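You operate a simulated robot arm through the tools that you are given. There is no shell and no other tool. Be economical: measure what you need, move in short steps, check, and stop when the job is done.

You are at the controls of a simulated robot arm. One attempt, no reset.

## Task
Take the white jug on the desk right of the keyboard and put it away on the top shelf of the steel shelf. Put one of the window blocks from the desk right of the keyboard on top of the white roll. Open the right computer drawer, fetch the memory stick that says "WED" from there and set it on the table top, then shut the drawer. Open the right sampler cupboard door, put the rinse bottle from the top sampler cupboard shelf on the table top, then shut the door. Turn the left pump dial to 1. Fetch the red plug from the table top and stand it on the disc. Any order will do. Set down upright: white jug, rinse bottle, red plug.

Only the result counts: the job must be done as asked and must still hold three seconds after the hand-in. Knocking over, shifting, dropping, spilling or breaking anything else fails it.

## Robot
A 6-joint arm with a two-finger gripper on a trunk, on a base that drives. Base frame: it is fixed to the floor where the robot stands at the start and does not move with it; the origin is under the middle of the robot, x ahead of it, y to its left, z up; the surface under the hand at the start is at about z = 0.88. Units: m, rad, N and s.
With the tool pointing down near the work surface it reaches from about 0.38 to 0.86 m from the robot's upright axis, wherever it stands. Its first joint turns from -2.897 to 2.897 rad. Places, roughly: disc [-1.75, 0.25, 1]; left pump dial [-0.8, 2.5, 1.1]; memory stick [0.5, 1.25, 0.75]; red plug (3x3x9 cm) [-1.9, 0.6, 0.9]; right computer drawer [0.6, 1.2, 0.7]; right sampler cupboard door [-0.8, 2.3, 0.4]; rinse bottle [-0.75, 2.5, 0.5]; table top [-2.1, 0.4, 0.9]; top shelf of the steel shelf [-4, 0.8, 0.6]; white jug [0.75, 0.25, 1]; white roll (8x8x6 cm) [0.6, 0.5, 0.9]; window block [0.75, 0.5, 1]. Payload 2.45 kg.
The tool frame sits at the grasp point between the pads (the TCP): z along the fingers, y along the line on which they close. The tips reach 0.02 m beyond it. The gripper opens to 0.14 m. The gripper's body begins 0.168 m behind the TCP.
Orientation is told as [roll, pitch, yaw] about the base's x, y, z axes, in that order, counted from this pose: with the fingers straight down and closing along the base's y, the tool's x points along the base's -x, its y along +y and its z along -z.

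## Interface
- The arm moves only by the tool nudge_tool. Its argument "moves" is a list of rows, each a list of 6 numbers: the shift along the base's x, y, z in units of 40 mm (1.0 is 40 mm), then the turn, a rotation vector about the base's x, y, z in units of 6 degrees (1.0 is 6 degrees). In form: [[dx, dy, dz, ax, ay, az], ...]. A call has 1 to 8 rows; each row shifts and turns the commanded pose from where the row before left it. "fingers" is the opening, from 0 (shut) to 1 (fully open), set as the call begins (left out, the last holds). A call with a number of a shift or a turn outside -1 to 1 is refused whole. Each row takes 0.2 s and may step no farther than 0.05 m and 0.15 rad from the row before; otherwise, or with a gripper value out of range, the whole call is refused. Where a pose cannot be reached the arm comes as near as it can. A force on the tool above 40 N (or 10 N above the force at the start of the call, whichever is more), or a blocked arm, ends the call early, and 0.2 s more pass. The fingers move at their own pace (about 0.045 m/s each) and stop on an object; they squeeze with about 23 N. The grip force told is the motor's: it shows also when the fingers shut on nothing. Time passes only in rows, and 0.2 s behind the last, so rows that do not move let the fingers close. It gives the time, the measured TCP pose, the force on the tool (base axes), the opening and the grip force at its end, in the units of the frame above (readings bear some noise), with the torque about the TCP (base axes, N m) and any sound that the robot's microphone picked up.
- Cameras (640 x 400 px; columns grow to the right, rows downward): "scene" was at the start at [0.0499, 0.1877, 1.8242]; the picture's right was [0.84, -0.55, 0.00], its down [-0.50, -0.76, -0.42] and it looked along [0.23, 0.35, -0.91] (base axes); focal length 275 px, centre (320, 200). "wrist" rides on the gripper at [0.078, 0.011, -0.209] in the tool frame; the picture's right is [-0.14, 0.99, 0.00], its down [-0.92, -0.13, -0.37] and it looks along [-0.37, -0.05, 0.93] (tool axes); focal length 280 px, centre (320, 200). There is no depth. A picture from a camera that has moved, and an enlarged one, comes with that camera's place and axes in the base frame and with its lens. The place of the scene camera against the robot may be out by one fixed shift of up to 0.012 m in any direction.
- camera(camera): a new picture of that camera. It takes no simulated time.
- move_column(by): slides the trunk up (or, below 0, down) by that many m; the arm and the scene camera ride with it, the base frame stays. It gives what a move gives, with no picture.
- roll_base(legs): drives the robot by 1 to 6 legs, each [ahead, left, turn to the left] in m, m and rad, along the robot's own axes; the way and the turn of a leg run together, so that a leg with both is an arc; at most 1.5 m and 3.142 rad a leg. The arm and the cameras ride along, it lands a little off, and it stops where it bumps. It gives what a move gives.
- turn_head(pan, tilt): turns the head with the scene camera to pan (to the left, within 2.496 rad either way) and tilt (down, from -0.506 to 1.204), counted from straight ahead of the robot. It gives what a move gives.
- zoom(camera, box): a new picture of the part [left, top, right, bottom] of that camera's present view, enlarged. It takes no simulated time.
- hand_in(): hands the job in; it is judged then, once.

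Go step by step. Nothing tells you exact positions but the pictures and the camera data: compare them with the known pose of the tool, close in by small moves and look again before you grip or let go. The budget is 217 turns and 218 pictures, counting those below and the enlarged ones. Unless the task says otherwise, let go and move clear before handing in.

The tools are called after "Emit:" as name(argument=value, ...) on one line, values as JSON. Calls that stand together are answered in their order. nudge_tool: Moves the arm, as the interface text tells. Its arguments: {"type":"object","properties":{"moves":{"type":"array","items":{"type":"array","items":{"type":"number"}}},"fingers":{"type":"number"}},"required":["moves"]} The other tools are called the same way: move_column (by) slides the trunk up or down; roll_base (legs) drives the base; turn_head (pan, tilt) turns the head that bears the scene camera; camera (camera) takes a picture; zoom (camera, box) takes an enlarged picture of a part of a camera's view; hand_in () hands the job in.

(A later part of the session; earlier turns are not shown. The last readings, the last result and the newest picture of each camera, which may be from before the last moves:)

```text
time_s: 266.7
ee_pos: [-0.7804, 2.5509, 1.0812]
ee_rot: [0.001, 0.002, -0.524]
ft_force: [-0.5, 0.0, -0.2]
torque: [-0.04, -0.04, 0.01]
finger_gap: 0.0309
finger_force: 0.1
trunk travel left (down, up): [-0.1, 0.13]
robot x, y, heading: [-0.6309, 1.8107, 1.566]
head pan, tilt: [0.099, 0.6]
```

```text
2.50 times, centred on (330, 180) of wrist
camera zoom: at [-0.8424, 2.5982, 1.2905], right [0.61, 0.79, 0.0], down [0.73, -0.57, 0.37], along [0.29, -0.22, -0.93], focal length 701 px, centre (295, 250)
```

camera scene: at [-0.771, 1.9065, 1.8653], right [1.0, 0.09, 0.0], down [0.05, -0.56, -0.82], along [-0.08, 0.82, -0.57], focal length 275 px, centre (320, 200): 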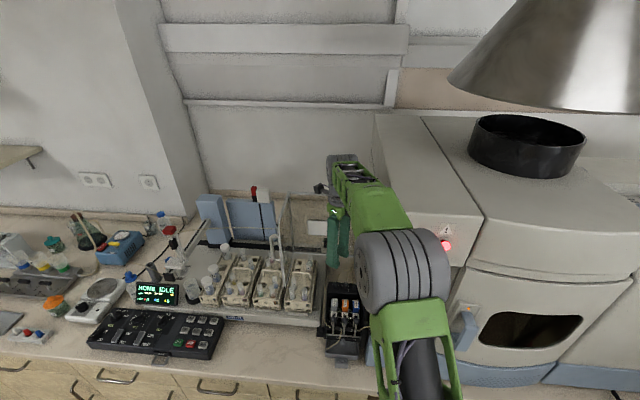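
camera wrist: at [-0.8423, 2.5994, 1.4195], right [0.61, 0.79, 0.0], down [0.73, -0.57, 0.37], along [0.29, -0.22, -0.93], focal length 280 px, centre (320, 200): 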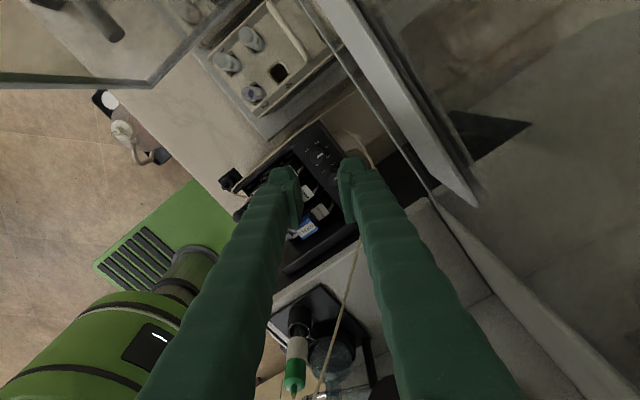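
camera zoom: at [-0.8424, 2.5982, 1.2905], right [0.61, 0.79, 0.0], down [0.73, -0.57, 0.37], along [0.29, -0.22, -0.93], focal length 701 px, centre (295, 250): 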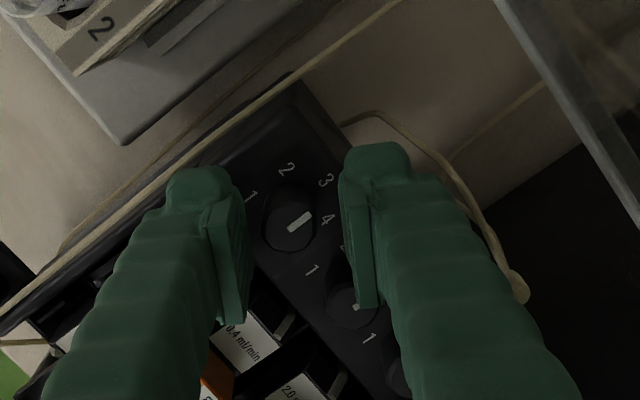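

Emit:
nudge_tool(moves=[[0, 0, 0, 0, 0, 0], [0, 0, 0, 0, 0, 0], [0, 0, 0, 0, 0, 0]], fingers=0)

Emit:
nudge_tool(moves=[[0, 0, 0, 0, 0, 1], [0, 0, 0, 0, 0, 1]])

Emit:
zoom(camera="wrist", box=[240, 100, 420, 260])

```text
time_s: 267.5
ee_pos: [-0.7815, 2.5505, 1.0811]
ee_rot: [0.002, 0.001, -0.524]
ft_force: [-4.7, -9.3, -3.2]
torque: [-0.06, 0.12, 0.02]
finger_gap: 0.0177
finger_force: 43.6
trunk travel left (down, up): [-0.1, 0.13]
robot x, y, heading: [-0.6307, 1.8131, 1.569]
head pan, tilt: [0.099, 0.6]
```

```text
time_s: 268.1
ee_pos: [-0.7798, 2.5494, 1.0817]
ee_rot: [-0.001, 0.001, -0.315]
ft_force: [-4.8, -12.9, -9.1]
torque: [-0.16, 0.06, 0.03]
finger_gap: 0.0176
finger_force: 43.2
trunk travel left (down, up): [-0.1, 0.13]
robot x, y, heading: [-0.6322, 1.8086, 1.563]
head pan, tilt: [0.099, 0.6]
```

```text
2.50 times, centred on (330, 180) of wrist
camera zoom: at [-0.8522, 2.583, 1.2906], right [0.44, 0.9, 0.0], down [0.84, -0.41, 0.37], along [0.33, -0.16, -0.93], focal length 701 px, centre (295, 250)
```

zoom: 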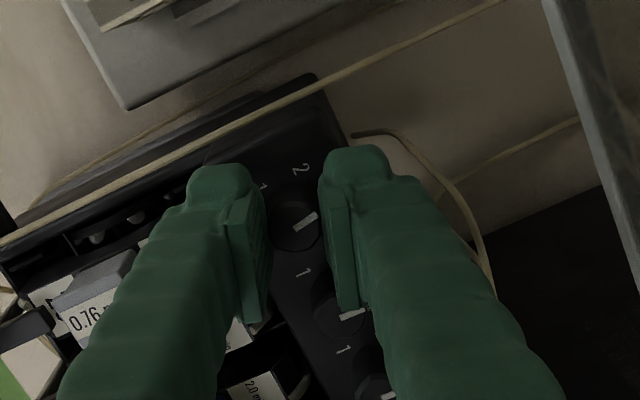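

The dial turns with the hand. Continuing the first stroke to 60°.

Emit:
nudge_tool(moves=[[0, 0, 0, 0, 0, 1], [0, 0, 0, 0, 0, 1], [0, 0, 0, 0, 0, 1], [0, 0, 0, 0, 0, 1], [0, 0, 0, 0, 0, 1], [0, 0, 0, 0, 0, 1], [0, 0, 0, 0, 0, 1], [0, 0, 0, 0, 0, 1]])

Emit:
zoom(camera="wrist", box=[240, 100, 420, 260])

```text
time_s: 269.9
ee_pos: [-0.7822, 2.5499, 1.0802]
ee_rot: [0.0, 0.003, 0.523]
ft_force: [-7.5, -18.4, -15.8]
torque: [-0.12, -0.04, -0.02]
finger_gap: 0.0176
finger_force: 43.4
trunk travel left (down, up): [-0.1, 0.13]
robot x, y, heading: [-0.6342, 1.8102, 1.564]
head pan, tilt: [0.099, 0.6]
```

```text
2.50 times, centred on (330, 180) of wrist
camera zoom: at [-0.8539, 2.5198, 1.2908], right [-0.38, 0.93, 0.0], down [0.86, 0.35, 0.37], along [0.34, 0.14, -0.93], focal length 701 px, centre (295, 250)
```

zoom: 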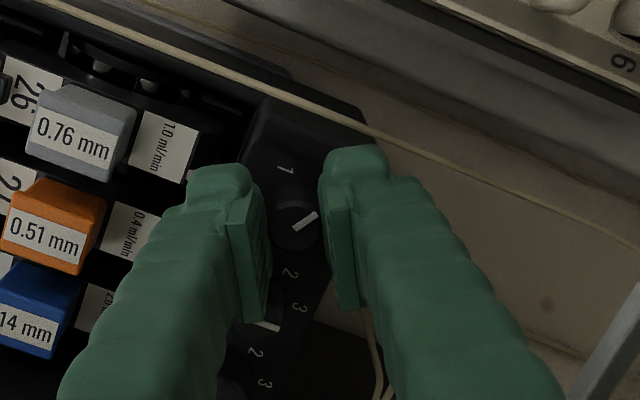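

60° done. Opening, swinging back, and regripping for the second stroke.

Emit:
nudge_tool(moves=[[0, 0, 0, 0, 0, 0], [0, 0, 0, 0, 0, 0]], fingers=0.22)

Emit:
nudge_tool(moves=[[0, -0.03, 0, 0, 0, -1], [0, 0, 0, 0, 0, -1], [0, 0, 0, 0, 0, -1], [0, 0, 0, 0, 0, -1], [0, 0, 0, 0, 0, -1], [0, 0, 0, 0, 0, -1], [0, 0, 0, 0, 0, -1], [0, 0, 0, 0, 0, -1]])

Emit:
nudge_tool(moves=[[0, 0, 0, 0, 0, -1], [0, 0, 0, 0, 0, -1]])

Emit:
zoom(camera="wrist", box=[240, 100, 420, 260])

```text
time_s: 270.5
ee_pos: [-0.7783, 2.5521, 1.082]
ee_rot: [0.002, 0.002, 0.523]
ft_force: [-4.2, -5.9, 2.3]
torque: [-0.09, 0.01, -0.21]
finger_gap: 0.0329
finger_force: 1.2
trunk travel left (down, up): [-0.1, 0.13]
robot x, y, heading: [-0.6321, 1.8091, 1.567]
head pan, tilt: [0.099, 0.6]
```

```text
time_s: 272.3
ee_pos: [-0.7802, 2.55, 1.0815]
ee_rot: [0.003, 0.003, -0.318]
ft_force: [-0.4, 0.9, 0.6]
torque: [-0.01, 0.02, 0.0]
finger_gap: 0.0308
finger_force: 0.1
trunk travel left (down, up): [-0.1, 0.13]
robot x, y, heading: [-0.6302, 1.8076, 1.566]
head pan, tilt: [0.099, 0.6]
```

```text
time_s: 272.9
ee_pos: [-0.78, 2.5509, 1.082]
ee_rot: [0.0, 0.002, -0.527]
ft_force: [0.1, -0.2, -0.2]
torque: [0.02, 0.01, 0.02]
finger_gap: 0.0308
finger_force: 0.1
trunk travel left (down, up): [-0.1, 0.13]
robot x, y, heading: [-0.6274, 1.8073, 1.567]
head pan, tilt: [0.099, 0.6]
```

```text
2.50 times, centred on (330, 180) of wrist
camera zoom: at [-0.8425, 2.597, 1.2913], right [0.62, 0.79, 0.0], down [0.73, -0.57, 0.37], along [0.29, -0.22, -0.93], focal length 701 px, centre (295, 250)
```

zoom: 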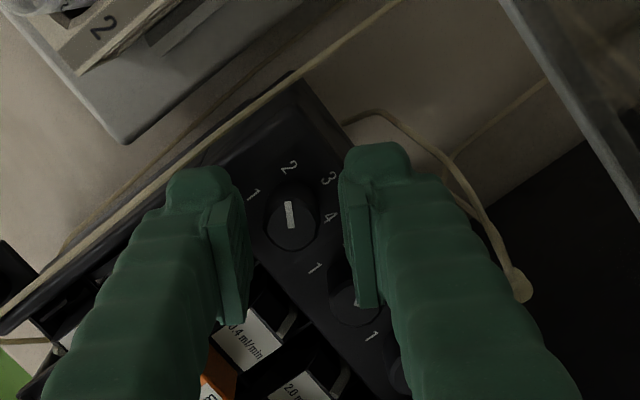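

The pointer is at 2 now. Second stroke.

Emit:
nudge_tool(moves=[[0, 0, 0, 0, 0, 0], [0, 0, 0, 0, 0, 0], [0, 0, 0, 0, 0, 0]], fingers=0)

Emit:
nudge_tool(moves=[[0, 0, 0, 0, 0, 1], [0, 0, 0, 0, 0, 1], [0, 0, 0, 0, 0, 1], [0, 0, 0, 0, 0, 1], [0, 0, 0, 0, 0, 1], [0, 0, 0, 0, 0, 1], [0, 0, 0, 0, 0, 1], [0, 0, 0, 0, 0, 1]])

Emit:
nudge_tool(moves=[[0, 0, 0, 0, 0, 1], [0, 0, 0, 0, 0, 1]])

Emit:
nudge_tool(moves=[[0, 0, 0, 0, 0, 0], [0, 0, 0, 0, 0, 0]], fingers=0.2)

Emit:
nudge_tool(moves=[[0, 0, 0.5, 0, 0, 0], [0, 0, 0.9, 0, 0, 0], [0, 0, 0.9, 0, 0, 0], [0, 0, 0.9, 0, 0, 0]])

Emit:
zoom(camera="wrist", box=[240, 80, 400, 240])

```text
time_s: 273.7
ee_pos: [-0.7812, 2.5503, 1.0819]
ee_rot: [0.002, 0.003, -0.523]
ft_force: [-4.1, -3.6, -0.4]
torque: [-0.04, 0.12, 0.05]
finger_gap: 0.0175
finger_force: 42.9
trunk travel left (down, up): [-0.1, 0.13]
robot x, y, heading: [-0.6272, 1.811, 1.561]
head pan, tilt: [0.099, 0.6]
```

```text
time_s: 275.5
ee_pos: [-0.7813, 2.5501, 1.0825]
ee_rot: [0.002, 0.003, 0.315]
ft_force: [-6.1, 0.2, -0.8]
torque: [-0.02, 0.15, 0.02]
finger_gap: 0.0172
finger_force: 42.9
trunk travel left (down, up): [-0.1, 0.13]
robot x, y, heading: [-0.63, 1.8094, 1.568]
head pan, tilt: [0.099, 0.6]
```

```text
time_s: 276.1
ee_pos: [-0.7807, 2.5508, 1.0815]
ee_rot: [0.002, 0.003, 0.524]
ft_force: [-7.4, 2.0, -0.6]
torque: [0.08, -0.07, -0.03]
finger_gap: 0.0174
finger_force: 43.2
trunk travel left (down, up): [-0.1, 0.13]
robot x, y, heading: [-0.6277, 1.8093, 1.566]
head pan, tilt: [0.099, 0.6]
```

```text
time_s: 276.7
ee_pos: [-0.7798, 2.5497, 1.0816]
ee_rot: [0.002, 0.001, 0.522]
ft_force: [-0.3, 0.6, -0.5]
torque: [0.03, 0.01, 0.0]
finger_gap: 0.0278
finger_force: 0.1
trunk travel left (down, up): [-0.1, 0.13]
robot x, y, heading: [-0.626, 1.8077, 1.567]
head pan, tilt: [0.099, 0.6]
```

```text
time_s: 277.7
ee_pos: [-0.7797, 2.5512, 1.2111]
ee_rot: [0.002, 0.002, 0.524]
ft_force: [0.1, -0.6, 0.8]
torque: [0.01, -0.02, 0.01]
finger_gap: 0.0281
finger_force: 0.0
trunk travel left (down, up): [-0.1, 0.13]
robot x, y, heading: [-0.6322, 1.8092, 1.563]
head pan, tilt: [0.099, 0.6]
```

```text
2.50 times, centred on (320, 160) of wrist
camera zoom: at [-0.8525, 2.52, 1.4201], right [-0.38, 0.93, 0.0], down [0.86, 0.35, 0.37], along [0.34, 0.14, -0.93], focal length 701 px, centre (320, 300)
```

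zoom: 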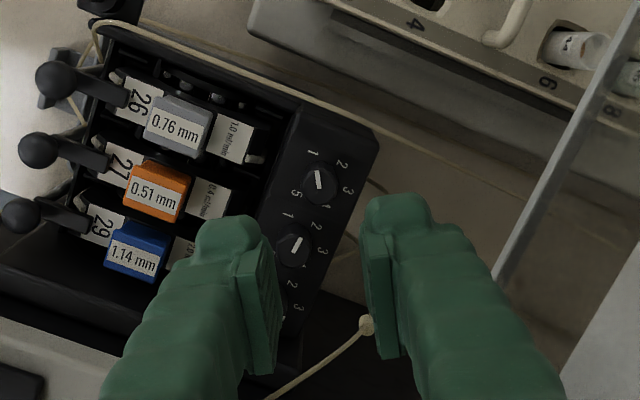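

I must check the dials closely; the middle one may have been disturbed.

Emit:
zoom(camera="wrist", box=[295, 125, 345, 175])

Emit:
nudge_tool(moves=[[0, -0.8, 0.7, 0, 0, 0], [0, -0.8, 0.7, 0, 0, 0], [0, -0.8, 0.7, 0, 0, 0]])

Emit:
camera(camera="wrist")

```text
8.00 times, centred on (320, 150) of wrist
camera zoom: at [-0.8525, 2.52, 1.4201], right [-0.38, 0.93, 0.0], down [0.86, 0.35, 0.37], along [0.34, 0.14, -0.93], focal length 2243 px, centre (320, 600)
```

zoom: 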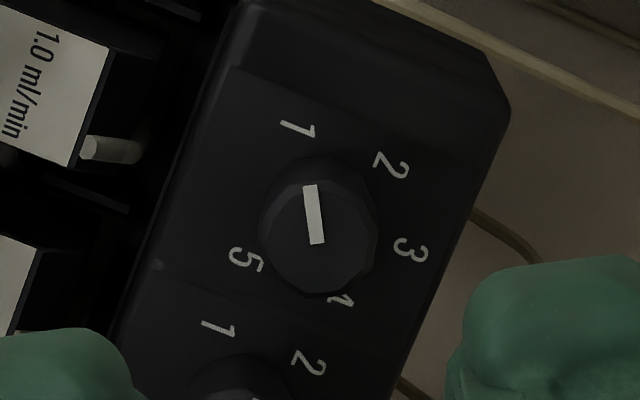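

```text
time_s: 278.5
ee_pos: [-0.7797, 2.4529, 1.2951]
ee_rot: [0.004, 0.0, 0.524]
ft_force: [-0.8, -0.8, 0.5]
torque: [0.04, -0.01, 0.01]
finger_gap: 0.0283
finger_force: 0.1
trunk travel left (down, up): [-0.1, 0.13]
robot x, y, heading: [-0.6311, 1.8117, 1.566]
head pan, tilt: [0.099, 0.6]
```

```text
88 pictures are left
camera wrist: at [-0.8522, 2.4223, 1.5047], right [-0.38, 0.93, 0.0], down [0.86, 0.35, 0.37], along [0.34, 0.14, -0.93], focal length 280 px, centre (320, 200)
```

wrist: 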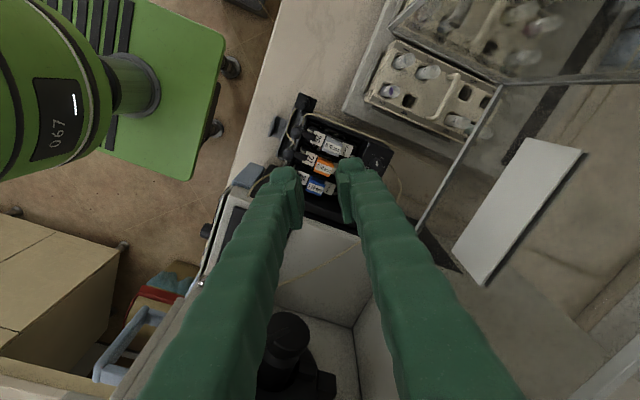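

The left dial now points to 1. Checking the middle dial with the scene camera.

Emit:
nudge_tool(moves=[[-0.8, -0.8, 0.2, 0, 0, 0], [-0.8, -0.8, 0.2, 0, 0, 0], [-0.8, -0.8, 0.2, 0, 0, 0], [-0.8, -0.8, 0.2, 0, 0, 0]])

Emit:
camera(camera="scene")

Emit:
camera(camera="wrist")

```text
time_s: 279.5
ee_pos: [-0.9094, 2.325, 1.3263]
ee_rot: [0.003, 0.003, 0.523]
ft_force: [0.0, -0.6, -0.1]
torque: [0.06, -0.02, 0.0]
finger_gap: 0.0277
finger_force: 0.1
trunk travel left (down, up): [-0.1, 0.13]
robot x, y, heading: [-0.6319, 1.8135, 1.572]
head pan, tilt: [0.099, 0.6]
```

```text
87 pictures are left
camera scene: at [-0.7715, 1.905, 1.8654], right [1.0, 0.09, 0.0], down [0.05, -0.56, -0.83], along [-0.08, 0.82, -0.56], focal length 275 px, centre (320, 200)
```

scene: 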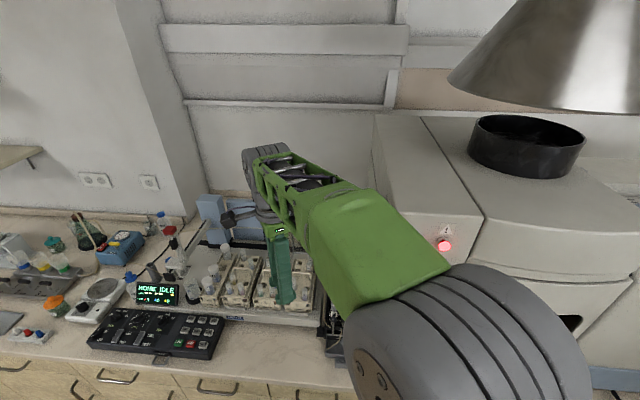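

```text
86 pictures are left
camera wrist: at [-0.9818, 2.2954, 1.5361], right [-0.37, 0.93, 0.0], down [0.86, 0.35, 0.37], along [0.34, 0.14, -0.93], focal length 280 px, centre (320, 200)
```

wrist: 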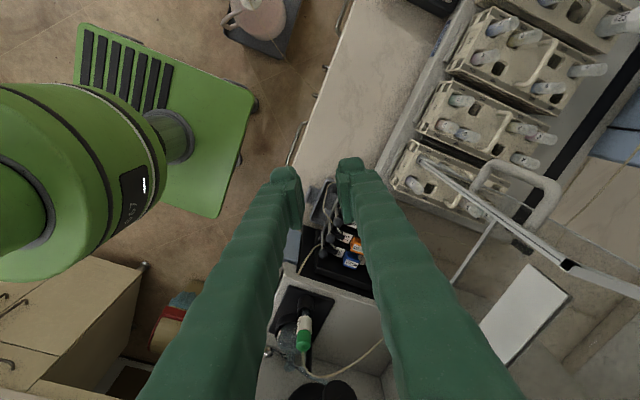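

Returning to the earlier viewpoint (yaw -30°) where all dials were visible.

Emit:
nudge_tool(moves=[[0.4, 0.3, 0, 0, 0, -1], [0.4, 0.3, 0, 0, 0, -1], [0.4, 0.3, 0, 0, 0, -1], [0.4, 0.3, 0, 0, 0, -1], [0.4, 0.3, 0, 0, 0, -1], [0.4, 0.3, 0, 0, 0, -1], [0.4, 0.4, 0, 0, 0, -1], [0.4, 0.4, 0, 0, 0, -1]])

Emit:
nudge_tool(moves=[[0, 0, 0, 0, 0, -1], [0, 0, 0, 0, 0, -1]])

Emit:
zoom(camera="wrist", box=[340, 60, 430, 150])

```text
time_s: 281.3
ee_pos: [-0.7814, 2.4312, 1.3264]
ee_rot: [0.001, 0.003, -0.315]
ft_force: [-0.8, -0.1, 0.2]
torque: [0.01, 0.0, 0.03]
finger_gap: 0.028
finger_force: 0.1
trunk travel left (down, up): [-0.1, 0.13]
robot x, y, heading: [-0.6279, 1.8102, 1.564]
head pan, tilt: [0.099, 0.6]
```

```text
time_s: 281.9
ee_pos: [-0.7806, 2.4308, 1.3248]
ee_rot: [0.003, 0.001, -0.525]
ft_force: [-0.1, 0.1, 0.0]
torque: [0.0, 0.0, 0.03]
finger_gap: 0.0281
finger_force: 0.0
trunk travel left (down, up): [-0.1, 0.13]
robot x, y, heading: [-0.6304, 1.8087, 1.57]
head pan, tilt: [0.099, 0.6]
```

```text
4.44 times, centred on (385, 105) of wrist
camera zoom: at [-0.8421, 2.477, 1.5351], right [0.62, 0.79, 0.0], down [0.73, -0.57, 0.37], along [0.29, -0.22, -0.93], focal length 1246 px, centre (31, 622)
```

zoom: 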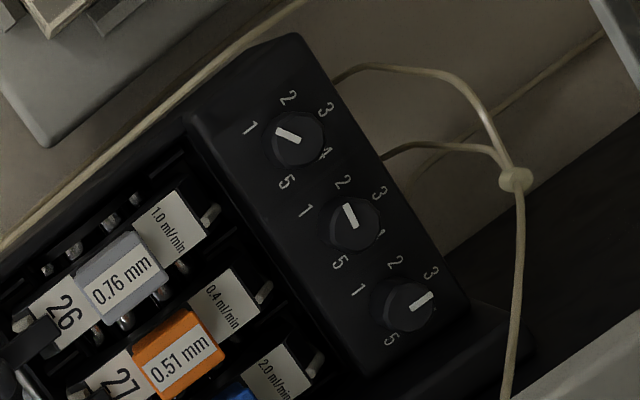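

The left dial is right on 1, but the middle dial was dragged to about 2 (≈76°). I'll turn it back to 3 in short strokes with the fingers nearly along y. Moving above it first.

Emit:
nudge_tool(moves=[[0.11, 0.375, 0, 0, 0, 0.9], [0.11, 0.375, 0, 0, 0, 0.9], [0.11, 0.375, 0, 0, 0, 0.9], [0.11, 0.375, 0, 0, 0, 0.9], [0.11, 0.375, -0.5, 0, 0, 0.9], [0.11, 0.375, -0.8, 0, 0, 0.9], [0.11, 0.375, -0.8, 0, 0, 0.9], [0.1, 0.375, -0.8, 0, 0, 0.9]], fingers=0.2)

Emit:
nudge_tool(moves=[[0, 0, -0.8, 0, 0, 0], [0, 0, -0.8, 0, 0, 0]])

Emit:
zoom(camera="wrist", box=[240, 100, 400, 240])

```text
time_s: 283.7
ee_pos: [-0.7455, 2.5501, 1.2082]
ee_rot: [0.0, 0.003, 0.23]
ft_force: [-0.3, -0.5, -0.6]
torque: [-0.03, 0.01, 0.0]
finger_gap: 0.0278
finger_force: 0.1
trunk travel left (down, up): [-0.1, 0.13]
robot x, y, heading: [-0.6306, 1.8122, 1.568]
head pan, tilt: [0.099, 0.6]
```

```text
time_s: 284.3
ee_pos: [-0.7465, 2.5507, 1.1458]
ee_rot: [0.004, 0.001, 0.23]
ft_force: [0.2, -0.3, -0.5]
torque: [0.0, 0.02, 0.0]
finger_gap: 0.0281
finger_force: 0.0
trunk travel left (down, up): [-0.1, 0.13]
robot x, y, heading: [-0.63, 1.8089, 1.564]
head pan, tilt: [0.099, 0.6]
```

```text
2.86 times, centred on (320, 170) of wrist
camera zoom: at [-0.8244, 2.5417, 1.3548], right [-0.09, 1.0, 0.0], down [0.93, 0.08, 0.37], along [0.36, 0.04, -0.93], focal length 801 px, centre (320, 286)
```

zoom: 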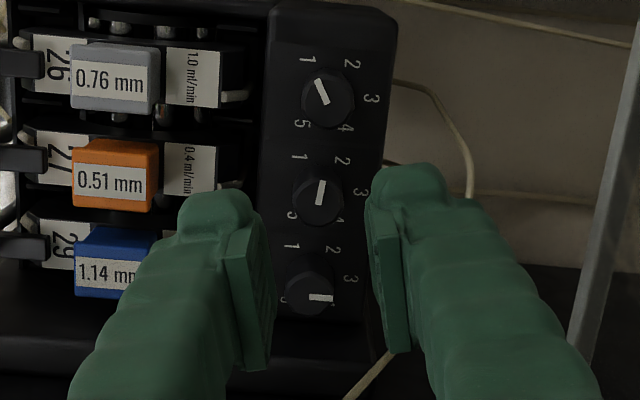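

Clear view: left at 1, middle near 2, right at 3. Now gripping the middle dial lightly and turning it clockwise in strokes of about 26°.

Emit:
nudge_tool(moves=[[-0.04, 0, -0.8, 0, 0, 0], [0, 0, -0.7, 0, 0, 0]])

Emit:
nudge_tool(moves=[[0, 0, 0, 0, 0, 0], [0, 0, 0, 0, 0, 0], [0, 0, 0, 0, 0, 0]], fingers=0)

Emit:
nudge_tool(moves=[[0, 0, 0, 0, 0, -1], [0, 0, 0, 0, 0, -1], [0, 0, 0, 0, 0, -1], [0, 0, 0, 0, 0, -1], [0, 0, 0, 0, 0, -0.4]])

Emit:
nudge_tool(moves=[[0, 0, 0, 0, 0, 0], [0, 0, 0, 0, 0, 0]], fingers=0.2)

Emit:
nudge_tool(moves=[[0, 0, 0.5, 0, 0, 0], [0, 0, 0.5, 0, 0, 0]])

Emit:
zoom(camera="wrist", box=[240, 100, 400, 240])

```text
time_s: 284.9
ee_pos: [-0.7466, 2.5498, 1.086]
ee_rot: [0.002, 0.001, 0.231]
ft_force: [-0.3, 0.6, 0.2]
torque: [0.0, 0.0, 0.01]
finger_gap: 0.0279
finger_force: 0.1
trunk travel left (down, up): [-0.1, 0.13]
robot x, y, heading: [-0.6304, 1.8091, 1.564]
head pan, tilt: [0.099, 0.6]
```

```text
time_s: 285.8
ee_pos: [-0.7467, 2.5496, 1.0921]
ee_rot: [0.011, 0.001, 0.228]
ft_force: [0.9, -7.9, 15.9]
torque: [-0.28, -0.06, -0.03]
finger_gap: 0.0
finger_force: 29.7
trunk travel left (down, up): [-0.1, 0.13]
robot x, y, heading: [-0.6255, 1.8101, 1.567]
head pan, tilt: [0.099, 0.6]
stopped in row 3: the force on the tool passed its limit at 41 N (the readings are from after the stop); the commanded pose is now the measured one
```

```text
time_s: 286.9
ee_pos: [-0.747, 2.5506, 1.0933]
ee_rot: [0.013, 0.003, -0.23]
ft_force: [0.1, -7.4, 29.9]
torque: [-0.32, 0.07, 0.0]
finger_gap: 0.006
finger_force: 28.9
trunk travel left (down, up): [-0.1, 0.13]
robot x, y, heading: [-0.6307, 1.8148, 1.566]
head pan, tilt: [0.099, 0.6]
```

```text
time_s: 287.6
ee_pos: [-0.7466, 2.5514, 1.0874]
ee_rot: [0.007, 0.004, -0.231]
ft_force: [-0.2, -0.1, 0.7]
torque: [0.0, 0.02, 0.02]
finger_gap: 0.0279
finger_force: 0.1
trunk travel left (down, up): [-0.1, 0.13]
robot x, y, heading: [-0.627, 1.8043, 1.565]
head pan, tilt: [0.099, 0.6]
```

```text
time_s: 288.1
ee_pos: [-0.7472, 2.5522, 1.1298]
ee_rot: [0.005, 0.002, -0.232]
ft_force: [-0.8, 0.3, 0.2]
torque: [0.01, 0.0, -0.01]
finger_gap: 0.028
finger_force: 0.0
trunk travel left (down, up): [-0.1, 0.13]
robot x, y, heading: [-0.6269, 1.8089, 1.566]
head pan, tilt: [0.099, 0.6]
```

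```text
2.86 times, centred on (320, 170) of wrist
camera zoom: at [-0.8206, 2.5777, 1.3389], right [0.36, 0.93, 0.01], down [0.87, -0.34, 0.37], along [0.34, -0.13, -0.93], focal length 801 px, centre (320, 286)
```

zoom: 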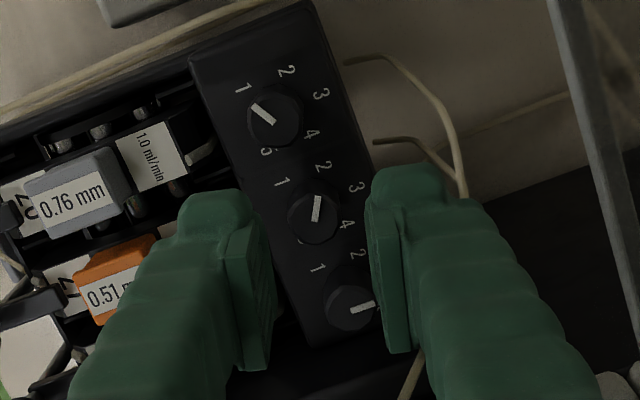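

The grip slipped off the rounded top (turned it ~12° only). Going deeper, as with the left dial.

Emit:
nudge_tool(moves=[[-0.02, -0.05, 0, 0, 0, 1], [-0.02, 0, 0, 0, 0, 1], [0, 0, 0, 0, 0, 1], [0, 0, 0, 0, 0, 1], [0, 0, 0, 0, 0, 0.4], [0, 0, -0.62, 0, 0, 0], [0, 0, -0.62, 0, 0, 0]])

Emit:
nudge_tool(moves=[[0, 0, 0, 0, 0, 0], [0, 0, 0, 0, 0, 0], [0, 0, 0, 0, 0, 0]], fingers=0)

Emit:
nudge_tool(moves=[[0, 0, 0, 0, 0, -1], [0, 0, 0, 0, 0, -1], [0, 0, 0, 0, 0, -1], [0, 0, 0, 0, 0, -1], [0, 0, 0, 0, 0, -0.4]])

Emit:
nudge_tool(moves=[[0, 0, 0, 0, 0, 0], [0, 0, 0, 0, 0, 0]], fingers=0.2)

Emit:
zoom(camera="wrist", box=[240, 100, 400, 240])

```text
time_s: 289.8
ee_pos: [-0.749, 2.5497, 1.0785]
ee_rot: [0.007, 0.003, 0.229]
ft_force: [-0.1, -0.4, 0.5]
torque: [-0.03, 0.03, -0.01]
finger_gap: 0.0281
finger_force: 0.2
trunk travel left (down, up): [-0.1, 0.13]
robot x, y, heading: [-0.6303, 1.8122, 1.567]
head pan, tilt: [0.099, 0.6]
```

```text
time_s: 290.6
ee_pos: [-0.7485, 2.549, 1.0791]
ee_rot: [0.006, 0.002, 0.228]
ft_force: [0.0, -2.0, 0.1]
torque: [-0.04, 0.01, 0.01]
finger_gap: 0.0173
finger_force: 43.6
trunk travel left (down, up): [-0.1, 0.13]
robot x, y, heading: [-0.6298, 1.8102, 1.568]
head pan, tilt: [0.099, 0.6]
```

```text
time_s: 291.8
ee_pos: [-0.7488, 2.5508, 1.0777]
ee_rot: [0.006, 0.001, -0.236]
ft_force: [1.9, 1.4, -4.5]
torque: [0.03, 0.15, 0.02]
finger_gap: 0.0174
finger_force: 43.2
trunk travel left (down, up): [-0.1, 0.13]
robot x, y, heading: [-0.6256, 1.8076, 1.564]
head pan, tilt: [0.099, 0.6]
```

```text
time_s: 292.4
ee_pos: [-0.7495, 2.5495, 1.0799]
ee_rot: [0.008, 0.0, -0.233]
ft_force: [0.3, 0.3, 0.4]
torque: [0.0, -0.02, -0.02]
finger_gap: 0.0278
finger_force: 0.0
trunk travel left (down, up): [-0.1, 0.13]
robot x, y, heading: [-0.6293, 1.8076, 1.565]
head pan, tilt: [0.099, 0.6]
```

```text
2.86 times, centred on (320, 170) of wrist
camera zoom: at [-0.8227, 2.5757, 1.2894], right [0.36, 0.93, 0.01], down [0.87, -0.34, 0.37], along [0.34, -0.13, -0.93], focal length 801 px, centre (320, 286)
```

zoom: 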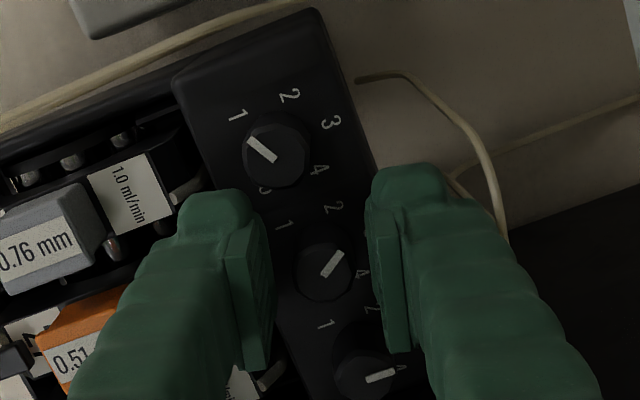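

Good: middle dial has ~33° left to go. One more stroke.

Emit:
nudge_tool(moves=[[0, 0, 0, 0, 0, 1], [0, 0, 0, 0, 0, 1], [0, 0, 0, 0, 0, 1], [0, 0, 0, 0, 0, 1], [0, 0, 0, 0, 0, 0.9]])

Emit:
nudge_tool(moves=[[0, 0, 0, 0, 0, 0], [0, 0, 0, 0, 0, 0], [0, 0, 0, 0, 0, 0]], fingers=0)

Emit:
nudge_tool(moves=[[0, 0, 0, 0, 0, -1], [0, 0, 0, 0, 0, -1], [0, 0, 0, 0, 0, -1], [0, 0, 0, 0, 0, -1], [0, 0, 0, 0, 0, -1], [0, 0, 0, 0, 0, -0.4]])

Emit:
nudge_tool(moves=[[0, 0, 0, 0, 0, 0], [0, 0, 0, 0, 0, 0]], fingers=0.2)

Emit:
nudge_tool(moves=[[0, 0, 0.8, 0, 0, 0], [0, 0, 0.8, 0, 0, 0], [0, 0, 0.8, 0, 0, 0]])

Emit:
zoom(camera="wrist", box=[250, 90, 390, 210])

```text
time_s: 293.6
ee_pos: [-0.7491, 2.5494, 1.0795]
ee_rot: [0.008, 0.002, 0.284]
ft_force: [0.1, 0.1, -0.2]
torque: [-0.01, -0.03, -0.02]
finger_gap: 0.028
finger_force: 0.0
trunk travel left (down, up): [-0.1, 0.13]
robot x, y, heading: [-0.6265, 1.8127, 1.565]
head pan, tilt: [0.099, 0.6]
```

```text
time_s: 294.4
ee_pos: [-0.7485, 2.5489, 1.0786]
ee_rot: [0.006, 0.002, 0.284]
ft_force: [1.0, -5.5, -1.2]
torque: [-0.06, -0.01, -0.01]
finger_gap: 0.0172
finger_force: 42.6
trunk travel left (down, up): [-0.1, 0.13]
robot x, y, heading: [-0.6258, 1.8107, 1.567]
head pan, tilt: [0.099, 0.6]
```

```text
time_s: 295.8
ee_pos: [-0.7483, 2.5496, 1.0806]
ee_rot: [0.009, 0.002, -0.284]
ft_force: [1.7, -1.2, -6.0]
torque: [0.02, 0.0, 0.02]
finger_gap: 0.017
finger_force: 42.8
trunk travel left (down, up): [-0.1, 0.13]
robot x, y, heading: [-0.6336, 1.8075, 1.562]
head pan, tilt: [0.099, 0.6]
```

```text
time_s: 296.4
ee_pos: [-0.7497, 2.5507, 1.0789]
ee_rot: [0.008, 0.003, -0.284]
ft_force: [0.0, -0.1, -0.1]
torque: [0.02, 0.01, 0.03]
finger_gap: 0.0278
finger_force: 0.0
trunk travel left (down, up): [-0.1, 0.13]
robot x, y, heading: [-0.6302, 1.8119, 1.569]
head pan, tilt: [0.099, 0.6]
```

```text
time_s: 297.1
ee_pos: [-0.7502, 2.5495, 1.1766]
ee_rot: [0.008, 0.003, -0.284]
ft_force: [-1.3, 0.0, 1.2]
torque: [0.04, -0.02, 0.01]
finger_gap: 0.028
finger_force: 0.1
trunk travel left (down, up): [-0.1, 0.13]
robot x, y, heading: [-0.6342, 1.8084, 1.565]
head pan, tilt: [0.099, 0.6]
```

```text
3.33 times, centred on (320, 150) of wrist
camera zoom: at [-0.8212, 2.5789, 1.3859], right [0.41, 0.91, 0.01], down [0.85, -0.38, 0.37], along [0.34, -0.14, -0.93], focal length 935 px, centre (320, 367)
```

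zoom: 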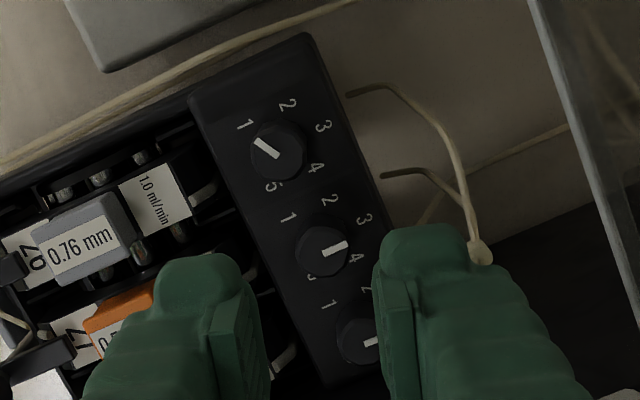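

Emit:
nudge_tool(moves=[[-0.3, -0.5, 0.6, 0, 0, 0], [-0.3, -0.5, 0.6, 0, 0, 0], [0, -0.5, 0.6, 0, 0, 0]])

Emit:
zoom(camera="wrist", box=[310, 90, 400, 170])

```text
time_s: 297.9
ee_pos: [-0.7742, 2.4886, 1.2492]
ee_rot: [0.008, 0.001, -0.284]
ft_force: [0.1, 0.1, -0.6]
torque: [0.05, 0.01, -0.01]
finger_gap: 0.0277
finger_force: 0.1
trunk travel left (down, up): [-0.1, 0.13]
robot x, y, heading: [-0.6342, 1.8111, 1.568]
head pan, tilt: [0.099, 0.6]
```

```text
5.00 times, centred on (355, 130) of wrist
camera zoom: at [-0.845, 2.5184, 1.4582], right [0.41, 0.91, 0.01], down [0.85, -0.38, 0.37], along [0.34, -0.14, -0.93], focal length 1402 px, centre (145, 550)
```

zoom: 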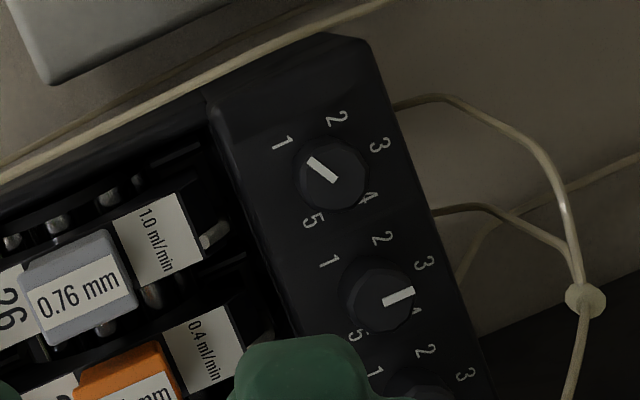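

Left is ~6° short of 1 and middle ~5° past 3. I'll fine-tune both with the fingers along y: the middle first.

Emit:
nudge_tool(moves=[[0.21, 0.5, 0, -0.07, 0, 0.9], [0.21, 0.5, 0, 0, 0, 0.9], [0.21, 0.52, 0, 0, 0, 0.5], [0, 0, -0.9, 0, 0, 0], [0, 0, -0.9, 0, 0, 0], [0, 0, -0.9, 0, 0, 0], [0, 0, -0.9, 0, 0, 0], [0, 0, -0.62, 0, 0, 0]])

Emit:
zoom(camera="wrist", box=[240, 100, 400, 240])

```text
time_s: 299.8
ee_pos: [-0.7487, 2.5499, 1.0794]
ee_rot: [0.002, 0.0, -0.041]
ft_force: [0.5, -0.2, -0.2]
torque: [-0.03, 0.0, 0.0]
finger_gap: 0.028
finger_force: 0.1
trunk travel left (down, up): [-0.1, 0.13]
robot x, y, heading: [-0.628, 1.807, 1.563]
head pan, tilt: [0.099, 0.6]
```

```text
2.86 times, centred on (320, 170) of wrist
camera zoom: at [-0.8254, 2.5631, 1.2877], right [0.18, 0.98, 0.0], down [0.91, -0.17, 0.37], along [0.36, -0.06, -0.93], focal length 801 px, centre (320, 286)
```

zoom: 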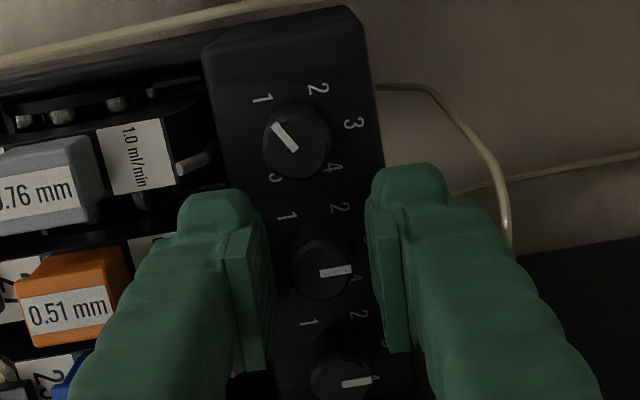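

Emit:
nudge_tool(moves=[[0, 0, 0, 0, 0, 0], [0, 0, 0, 0, 0, 0], [0, 0, 0, 0, 0, 0]], fingers=0)

Emit:
nudge_tool(moves=[[0, 0, 0, 0, 0, 0.85], [0, 0, 0, 0, 0, 0]])

Emit:
nudge_tool(moves=[[0, 0, 0, 0, 0, 0], [0, 0, 0, 0, 0, 0]], fingers=0.2)

Emit:
nudge_tool(moves=[[0, 0, 0.6, 0, 0, -0.4], [0, 0, 0.6, 0, 0, -0.4], [-0.82, 0.02, 0, 0, 0, 0], [0, 0, -0.6, 0, 0, 0], [0, 0, -0.58, 0, 0, 0]])

Emit:
zoom(camera="wrist", box=[240, 100, 400, 240])

```text
time_s: 300.6
ee_pos: [-0.7484, 2.5502, 1.0784]
ee_rot: [0.001, 0.001, -0.044]
ft_force: [-0.8, 0.9, -1.6]
torque: [0.03, 0.06, 0.03]
finger_gap: 0.0175
finger_force: 42.9
trunk travel left (down, up): [-0.1, 0.13]
robot x, y, heading: [-0.6261, 1.813, 1.565]
head pan, tilt: [0.099, 0.6]
```

```text
time_s: 301.1
ee_pos: [-0.748, 2.5493, 1.0787]
ee_rot: [-0.001, 0.001, 0.048]
ft_force: [0.7, -1.3, -2.8]
torque: [-0.04, -0.02, -0.01]
finger_gap: 0.0175
finger_force: 42.3
trunk travel left (down, up): [-0.1, 0.13]
robot x, y, heading: [-0.6303, 1.8101, 1.565]
head pan, tilt: [0.099, 0.6]
```

```text
time_s: 301.8
ee_pos: [-0.7481, 2.5517, 1.079]
ee_rot: [0.003, 0.0, 0.047]
ft_force: [0.7, -0.5, 0.2]
torque: [-0.02, 0.01, 0.01]
finger_gap: 0.0281
finger_force: 0.0
trunk travel left (down, up): [-0.1, 0.13]
robot x, y, heading: [-0.6324, 1.8117, 1.564]
head pan, tilt: [0.099, 0.6]
```

```text
time_s: 302.9
ee_pos: [-0.7803, 2.5532, 1.0802]
ee_rot: [0.0, 0.0, -0.036]
ft_force: [-0.4, 0.1, 1.1]
torque: [0.01, 0.0, 0.0]
finger_gap: 0.0281
finger_force: 0.2
trunk travel left (down, up): [-0.1, 0.13]
robot x, y, heading: [-0.6287, 1.8091, 1.564]
head pan, tilt: [0.099, 0.6]
```

```text
2.86 times, centred on (320, 170) of wrist
camera zoom: at [-0.859, 2.5645, 1.2887], right [0.17, 0.98, 0.0], down [0.92, -0.16, 0.37], along [0.36, -0.06, -0.93], focal length 801 px, centre (320, 286)
```

zoom: 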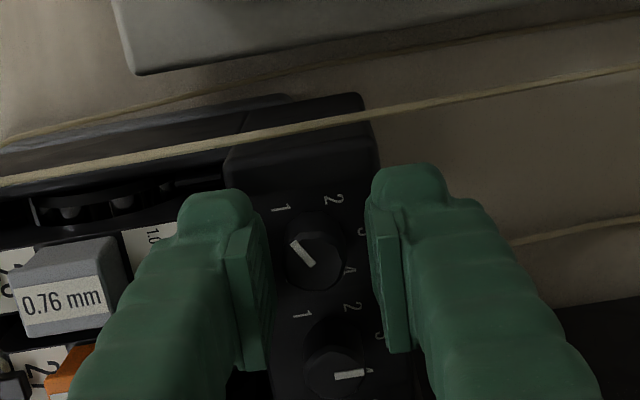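

Left at ~208° versus ideal 210°, middle back at 3: both good. Leaving the pump and retracting.

Emit:
nudge_tool(moves=[[0, 0, 0.6, 0, 0, 0], [0, 0, 0.9, 0, 0, 0], [0, 0, 0.9, 0, 0, 0], [0, 0, 0.9, 0, 0, 0], [0, 0, 0.9, 0, 0, 0], [0, 0, 0.9, 0, 0, 0], [-0.2, -0.9, 0, 0, 0, 0], [-0.2, -0.9, 0, 0, 0, 0]])

Emit:
zoom(camera="wrist", box=[310, 60, 420, 160])

Emit:
nudge_tool(moves=[[-0.2, -0.9, 0, 0, 0, 1], [-0.2, -0.9, 0, 0, 0, 1], [0, -0.9, 0, 0, 0, 1], [0, -0.9, 0, 0, 0, 1], [0, -0.9, 0, 0, 0, 1], [0, -0.9, 0, 0, 0, 1], [0, 0, 0, 0, 0, 1], [0, 0, 0, 0, 0, 1]])

Emit:
nudge_tool(moves=[[0, 0, 0, 0, 0, 1], [0, 0, 0, 0, 0, 1], [0, 0, 0, 0, 0, 1], [0, 0, 0, 0, 0, 1], [0, 0, 0, 0, 0, 1], [0, 0, 0, 0, 0, 1], [0, 0, 0, 0, 0, 1]])

```text
time_s: 304.8
ee_pos: [-0.7962, 2.4795, 1.2852]
ee_rot: [0.002, -0.001, -0.039]
ft_force: [0.1, 0.6, -0.3]
torque: [0.07, 0.02, 0.01]
finger_gap: 0.0281
finger_force: 0.1
trunk travel left (down, up): [-0.1, 0.13]
robot x, y, heading: [-0.6279, 1.8087, 1.564]
head pan, tilt: [0.099, 0.6]
```

```text
4.00 times, centred on (365, 110) of wrist
camera zoom: at [-0.8743, 2.4914, 1.4948], right [0.17, 0.98, 0.0], down [0.92, -0.16, 0.37], along [0.36, -0.06, -0.93], focal length 1122 px, centre (140, 560)
```

zoom: 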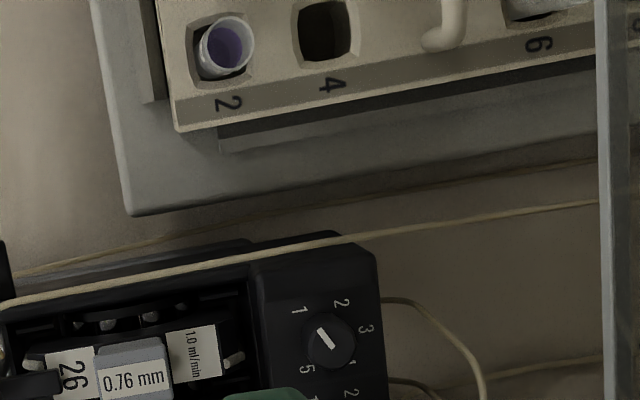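

```text
time_s: 306.6
ee_pos: [-0.8124, 2.2632, 1.2834]
ee_rot: [0.001, 0.0, 0.802]
ft_force: [-0.3, 0.4, 0.1]
torque: [0.02, 0.01, -0.02]
finger_gap: 0.028
finger_force: 0.0
trunk travel left (down, up): [-0.1, 0.13]
robot x, y, heading: [-0.6329, 1.8118, 1.564]
head pan, tilt: [0.099, 0.6]
```

```text
time_s: 308.1
ee_pos: [-0.814, 2.2636, 1.2834]
ee_rot: [0.002, 0.0, 1.535]
ft_force: [0.2, 0.7, -0.4]
torque: [0.01, -0.02, -0.01]
finger_gap: 0.0282
finger_force: 0.0
trunk travel left (down, up): [-0.1, 0.13]
robot x, y, heading: [-0.6301, 1.8102, 1.568]
head pan, tilt: [0.099, 0.6]
```

Left dial reads 1. Now backing off to view the cupboard below.

Emit:
roll_base(legs=[[-0.4, 0.05, 0]])

Emit:
turn_head(pan=0.2, tilt=0.85)

Emit:
camera(camera="scene")

Emit:
camera(camera="wrist")

```text
time_s: 310.7
ee_pos: [-0.8639, 1.863, 1.2842]
ee_rot: [0.0, 0.001, 1.531]
ft_force: [0.3, -0.3, 0.3]
torque: [0.1, -0.05, 0.01]
finger_gap: 0.028
finger_force: 0.1
trunk travel left (down, up): [-0.1, 0.13]
robot x, y, heading: [-0.6812, 1.4098, 1.566]
head pan, tilt: [0.099, 0.6]
```

```text
time_s: 311.4
ee_pos: [-0.8637, 1.8644, 1.284]
ee_rot: [-0.001, 0.0, 1.534]
ft_force: [-0.2, 0.4, -0.6]
torque: [0.02, 0.04, 0.03]
finger_gap: 0.0279
finger_force: 0.0
trunk travel left (down, up): [-0.1, 0.13]
robot x, y, heading: [-0.684, 1.4101, 1.564]
head pan, tilt: [0.201, 0.85]
```

```text
76 pictures are left
camera scene: at [-0.8296, 1.4948, 1.8445], right [0.98, 0.19, 0.0], down [0.14, -0.74, -0.66], along [-0.13, 0.65, -0.75], focal length 275 px, centre (320, 200)
```

scene: 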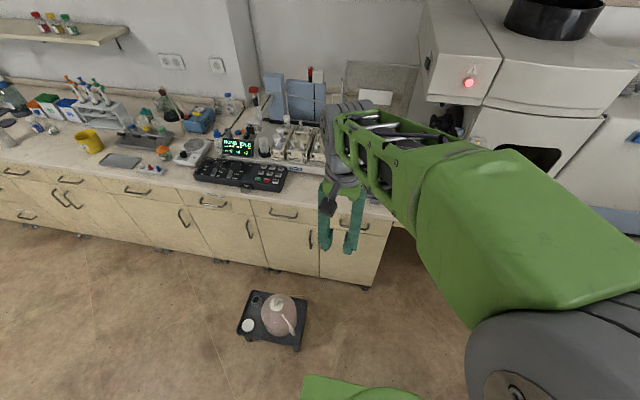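

```text
75 pictures are left
camera wrist: at [-0.878, 1.7856, 1.4931], right [-0.98, 0.18, 0.0], down [0.16, 0.92, 0.37], along [0.06, 0.36, -0.93], focal length 280 px, centre (320, 200)
```

wrist: 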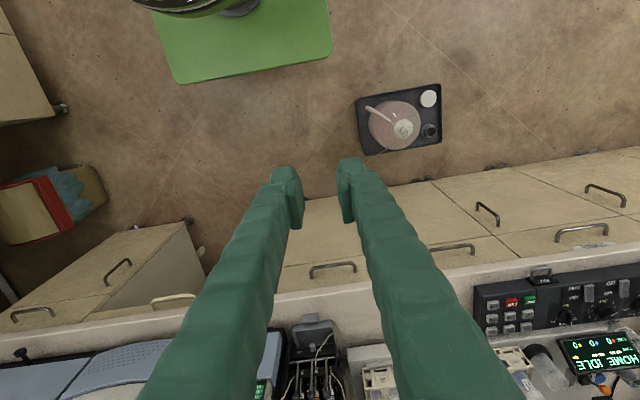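

Lowering the trunk and pitching the tool forward while going down toward the door handle.

Emit:
move_column(by=-0.1)

Emit:
nudge_tool(moves=[[-0.2, 0, -0.9, 1, 0, 0], [-0.2, 0, -0.9, 1, 0, 0], [-0.2, 0, -0.9, 1, 0, 0], [-0.2, 0.1, -0.9, 1, 0, 0], [-0.2, 0.1, -0.9, 1, 0, 0], [-0.2, 0.1, -0.9, 1, 0, 0], [-0.2, 0.1, -0.9, 1, 0, 0], [-0.2, 0.1, -0.9, 1, 0, 0]], fingers=0.4)

Emit:
camera(camera="wrist")

```text
time_s: 312.8
ee_pos: [-0.8646, 1.8643, 1.1848]
ee_rot: [-0.001, 0.0, 1.532]
ft_force: [0.2, -0.4, 0.6]
torque: [-0.01, -0.01, -0.02]
finger_gap: 0.028
finger_force: 0.2
trunk travel left (down, up): [0.0, 0.23]
robot x, y, heading: [-0.6846, 1.4088, 1.564]
head pan, tilt: [0.201, 0.85]
```

```text
time_s: 314.6
ee_pos: [-0.9332, 1.8833, 0.9488]
ee_rot: [0.011, -0.823, 1.53]
ft_force: [-0.4, 0.7, 0.3]
torque: [-0.02, -0.02, -0.02]
finger_gap: 0.0562
finger_force: 0.0
out of reach, approached as far as the arm can: row 8
trunk travel left (down, up): [0.0, 0.23]
robot x, y, heading: [-0.68, 1.4096, 1.565]
head pan, tilt: [0.201, 0.85]
```

```text
74 pictures are left
camera wrist: at [-0.9484, 1.6759, 1.0344], right [-0.99, 0.12, 0.11], down [0.15, 0.35, 0.92], along [0.08, 0.93, -0.36], focal length 280 px, centre (320, 200)
```

wrist: 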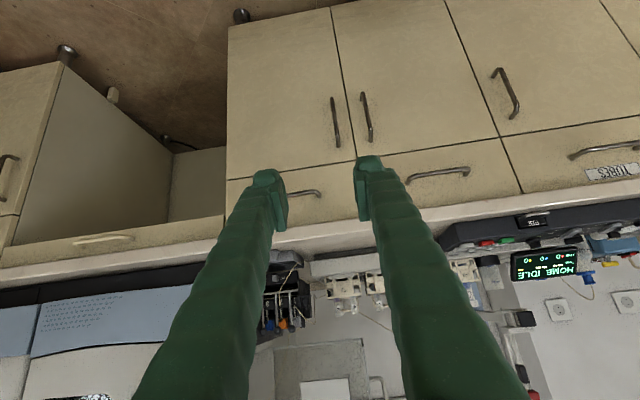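

The right door's handle (vertical bar) is at about (-0.955,2.25,0.62). Approaching along the tool direction.

Emit:
nudge_tool(moves=[[-0.1, 0.85, -0.8, 0, 0, 0], [-0.1, 0.85, -0.8, 0, 0, 0], [-0.1, 0.85, -0.8, 0, 0, 0], [-0.1, 0.85, -0.8, 0, 0, 0], [-0.1, 0.85, -0.8, 0, 0, 0], [0, 0.85, -0.8, 0, 0, 0], [0, 0.85, -0.8, 0, 0, 0]])

Emit:
camera(camera="wrist")

```text
time_s: 316.2
ee_pos: [-0.9743, 2.1365, 0.7575]
ee_rot: [0.043, -0.835, 1.513]
ft_force: [0.8, 0.5, 0.3]
torque: [-0.02, -0.02, -0.01]
finger_gap: 0.0562
finger_force: 0.1
out of reach, approached as far as the arm can: row 1, 2, 3
trunk travel left (down, up): [0.0, 0.23]
robot x, y, heading: [-0.6789, 1.412, 1.57]
head pan, tilt: [0.201, 0.85]
```

```text
73 pictures are left
camera wrist: at [-0.9873, 1.9288, 0.8399], right [-0.98, 0.12, 0.13], down [0.16, 0.34, 0.93], along [0.06, 0.93, -0.35], focal length 280 px, centre (320, 200)
```

wrist: 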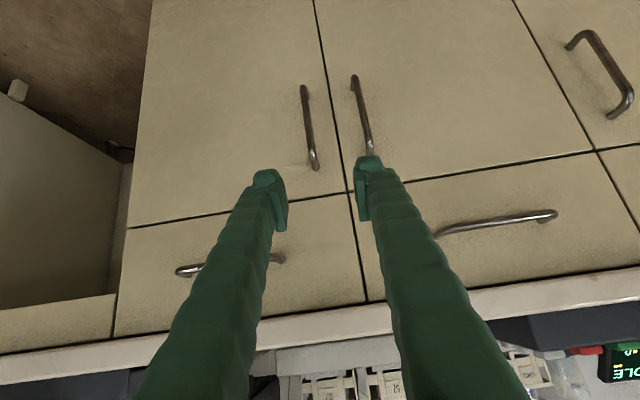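

Emit:
nudge_tool(moves=[[0.06, 0.5, -0.85, 0, 0, 0], [0.06, 0.5, -0.85, 0, 0, 0], [0.06, 0.5, -0.8, 0, 0, 0], [0.06, 0.6, -0.5, 0, 0, 0]])

Emit:
camera(camera="wrist")

```text
time_s: 317.2
ee_pos: [-0.9642, 2.2198, 0.6362]
ee_rot: [0.044, -0.836, 1.513]
ft_force: [1.5, -0.4, -0.1]
torque: [0.04, -0.02, 0.0]
finger_gap: 0.056
finger_force: 0.1
trunk travel left (down, up): [0.0, 0.23]
robot x, y, heading: [-0.6802, 1.4121, 1.563]
head pan, tilt: [0.201, 0.85]
```

```text
72 pictures are left
camera wrist: at [-0.9772, 2.012, 0.7189], right [-0.98, 0.12, 0.13], down [0.16, 0.34, 0.93], along [0.06, 0.93, -0.35], focal length 280 px, centre (320, 200)
```

wrist: 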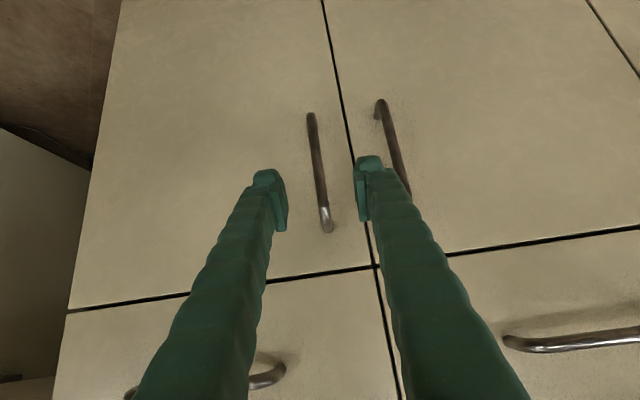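

Emit:
nudge_tool(moves=[[0, 0.5, -0.45, 0, 0, 0], [0, 0.5, -0.45, 0, 0, 0]])

Emit:
camera(camera="wrist")

```text
time_s: 317.8
ee_pos: [-0.9638, 2.2607, 0.6007]
ee_rot: [0.042, -0.835, 1.514]
ft_force: [0.0, -0.3, -1.0]
torque: [-0.05, 0.02, -0.01]
finger_gap: 0.0561
finger_force: 0.1
trunk travel left (down, up): [0.0, 0.23]
robot x, y, heading: [-0.6816, 1.4115, 1.572]
head pan, tilt: [0.201, 0.85]
```

```text
71 pictures are left
camera wrist: at [-0.9769, 2.0518, 0.6831], right [-0.98, 0.12, 0.13], down [0.16, 0.34, 0.93], along [0.06, 0.93, -0.35], focal length 280 px, centre (320, 200)
```

wrist: 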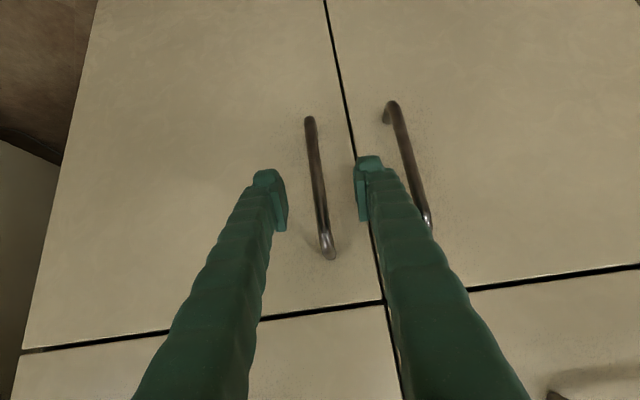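

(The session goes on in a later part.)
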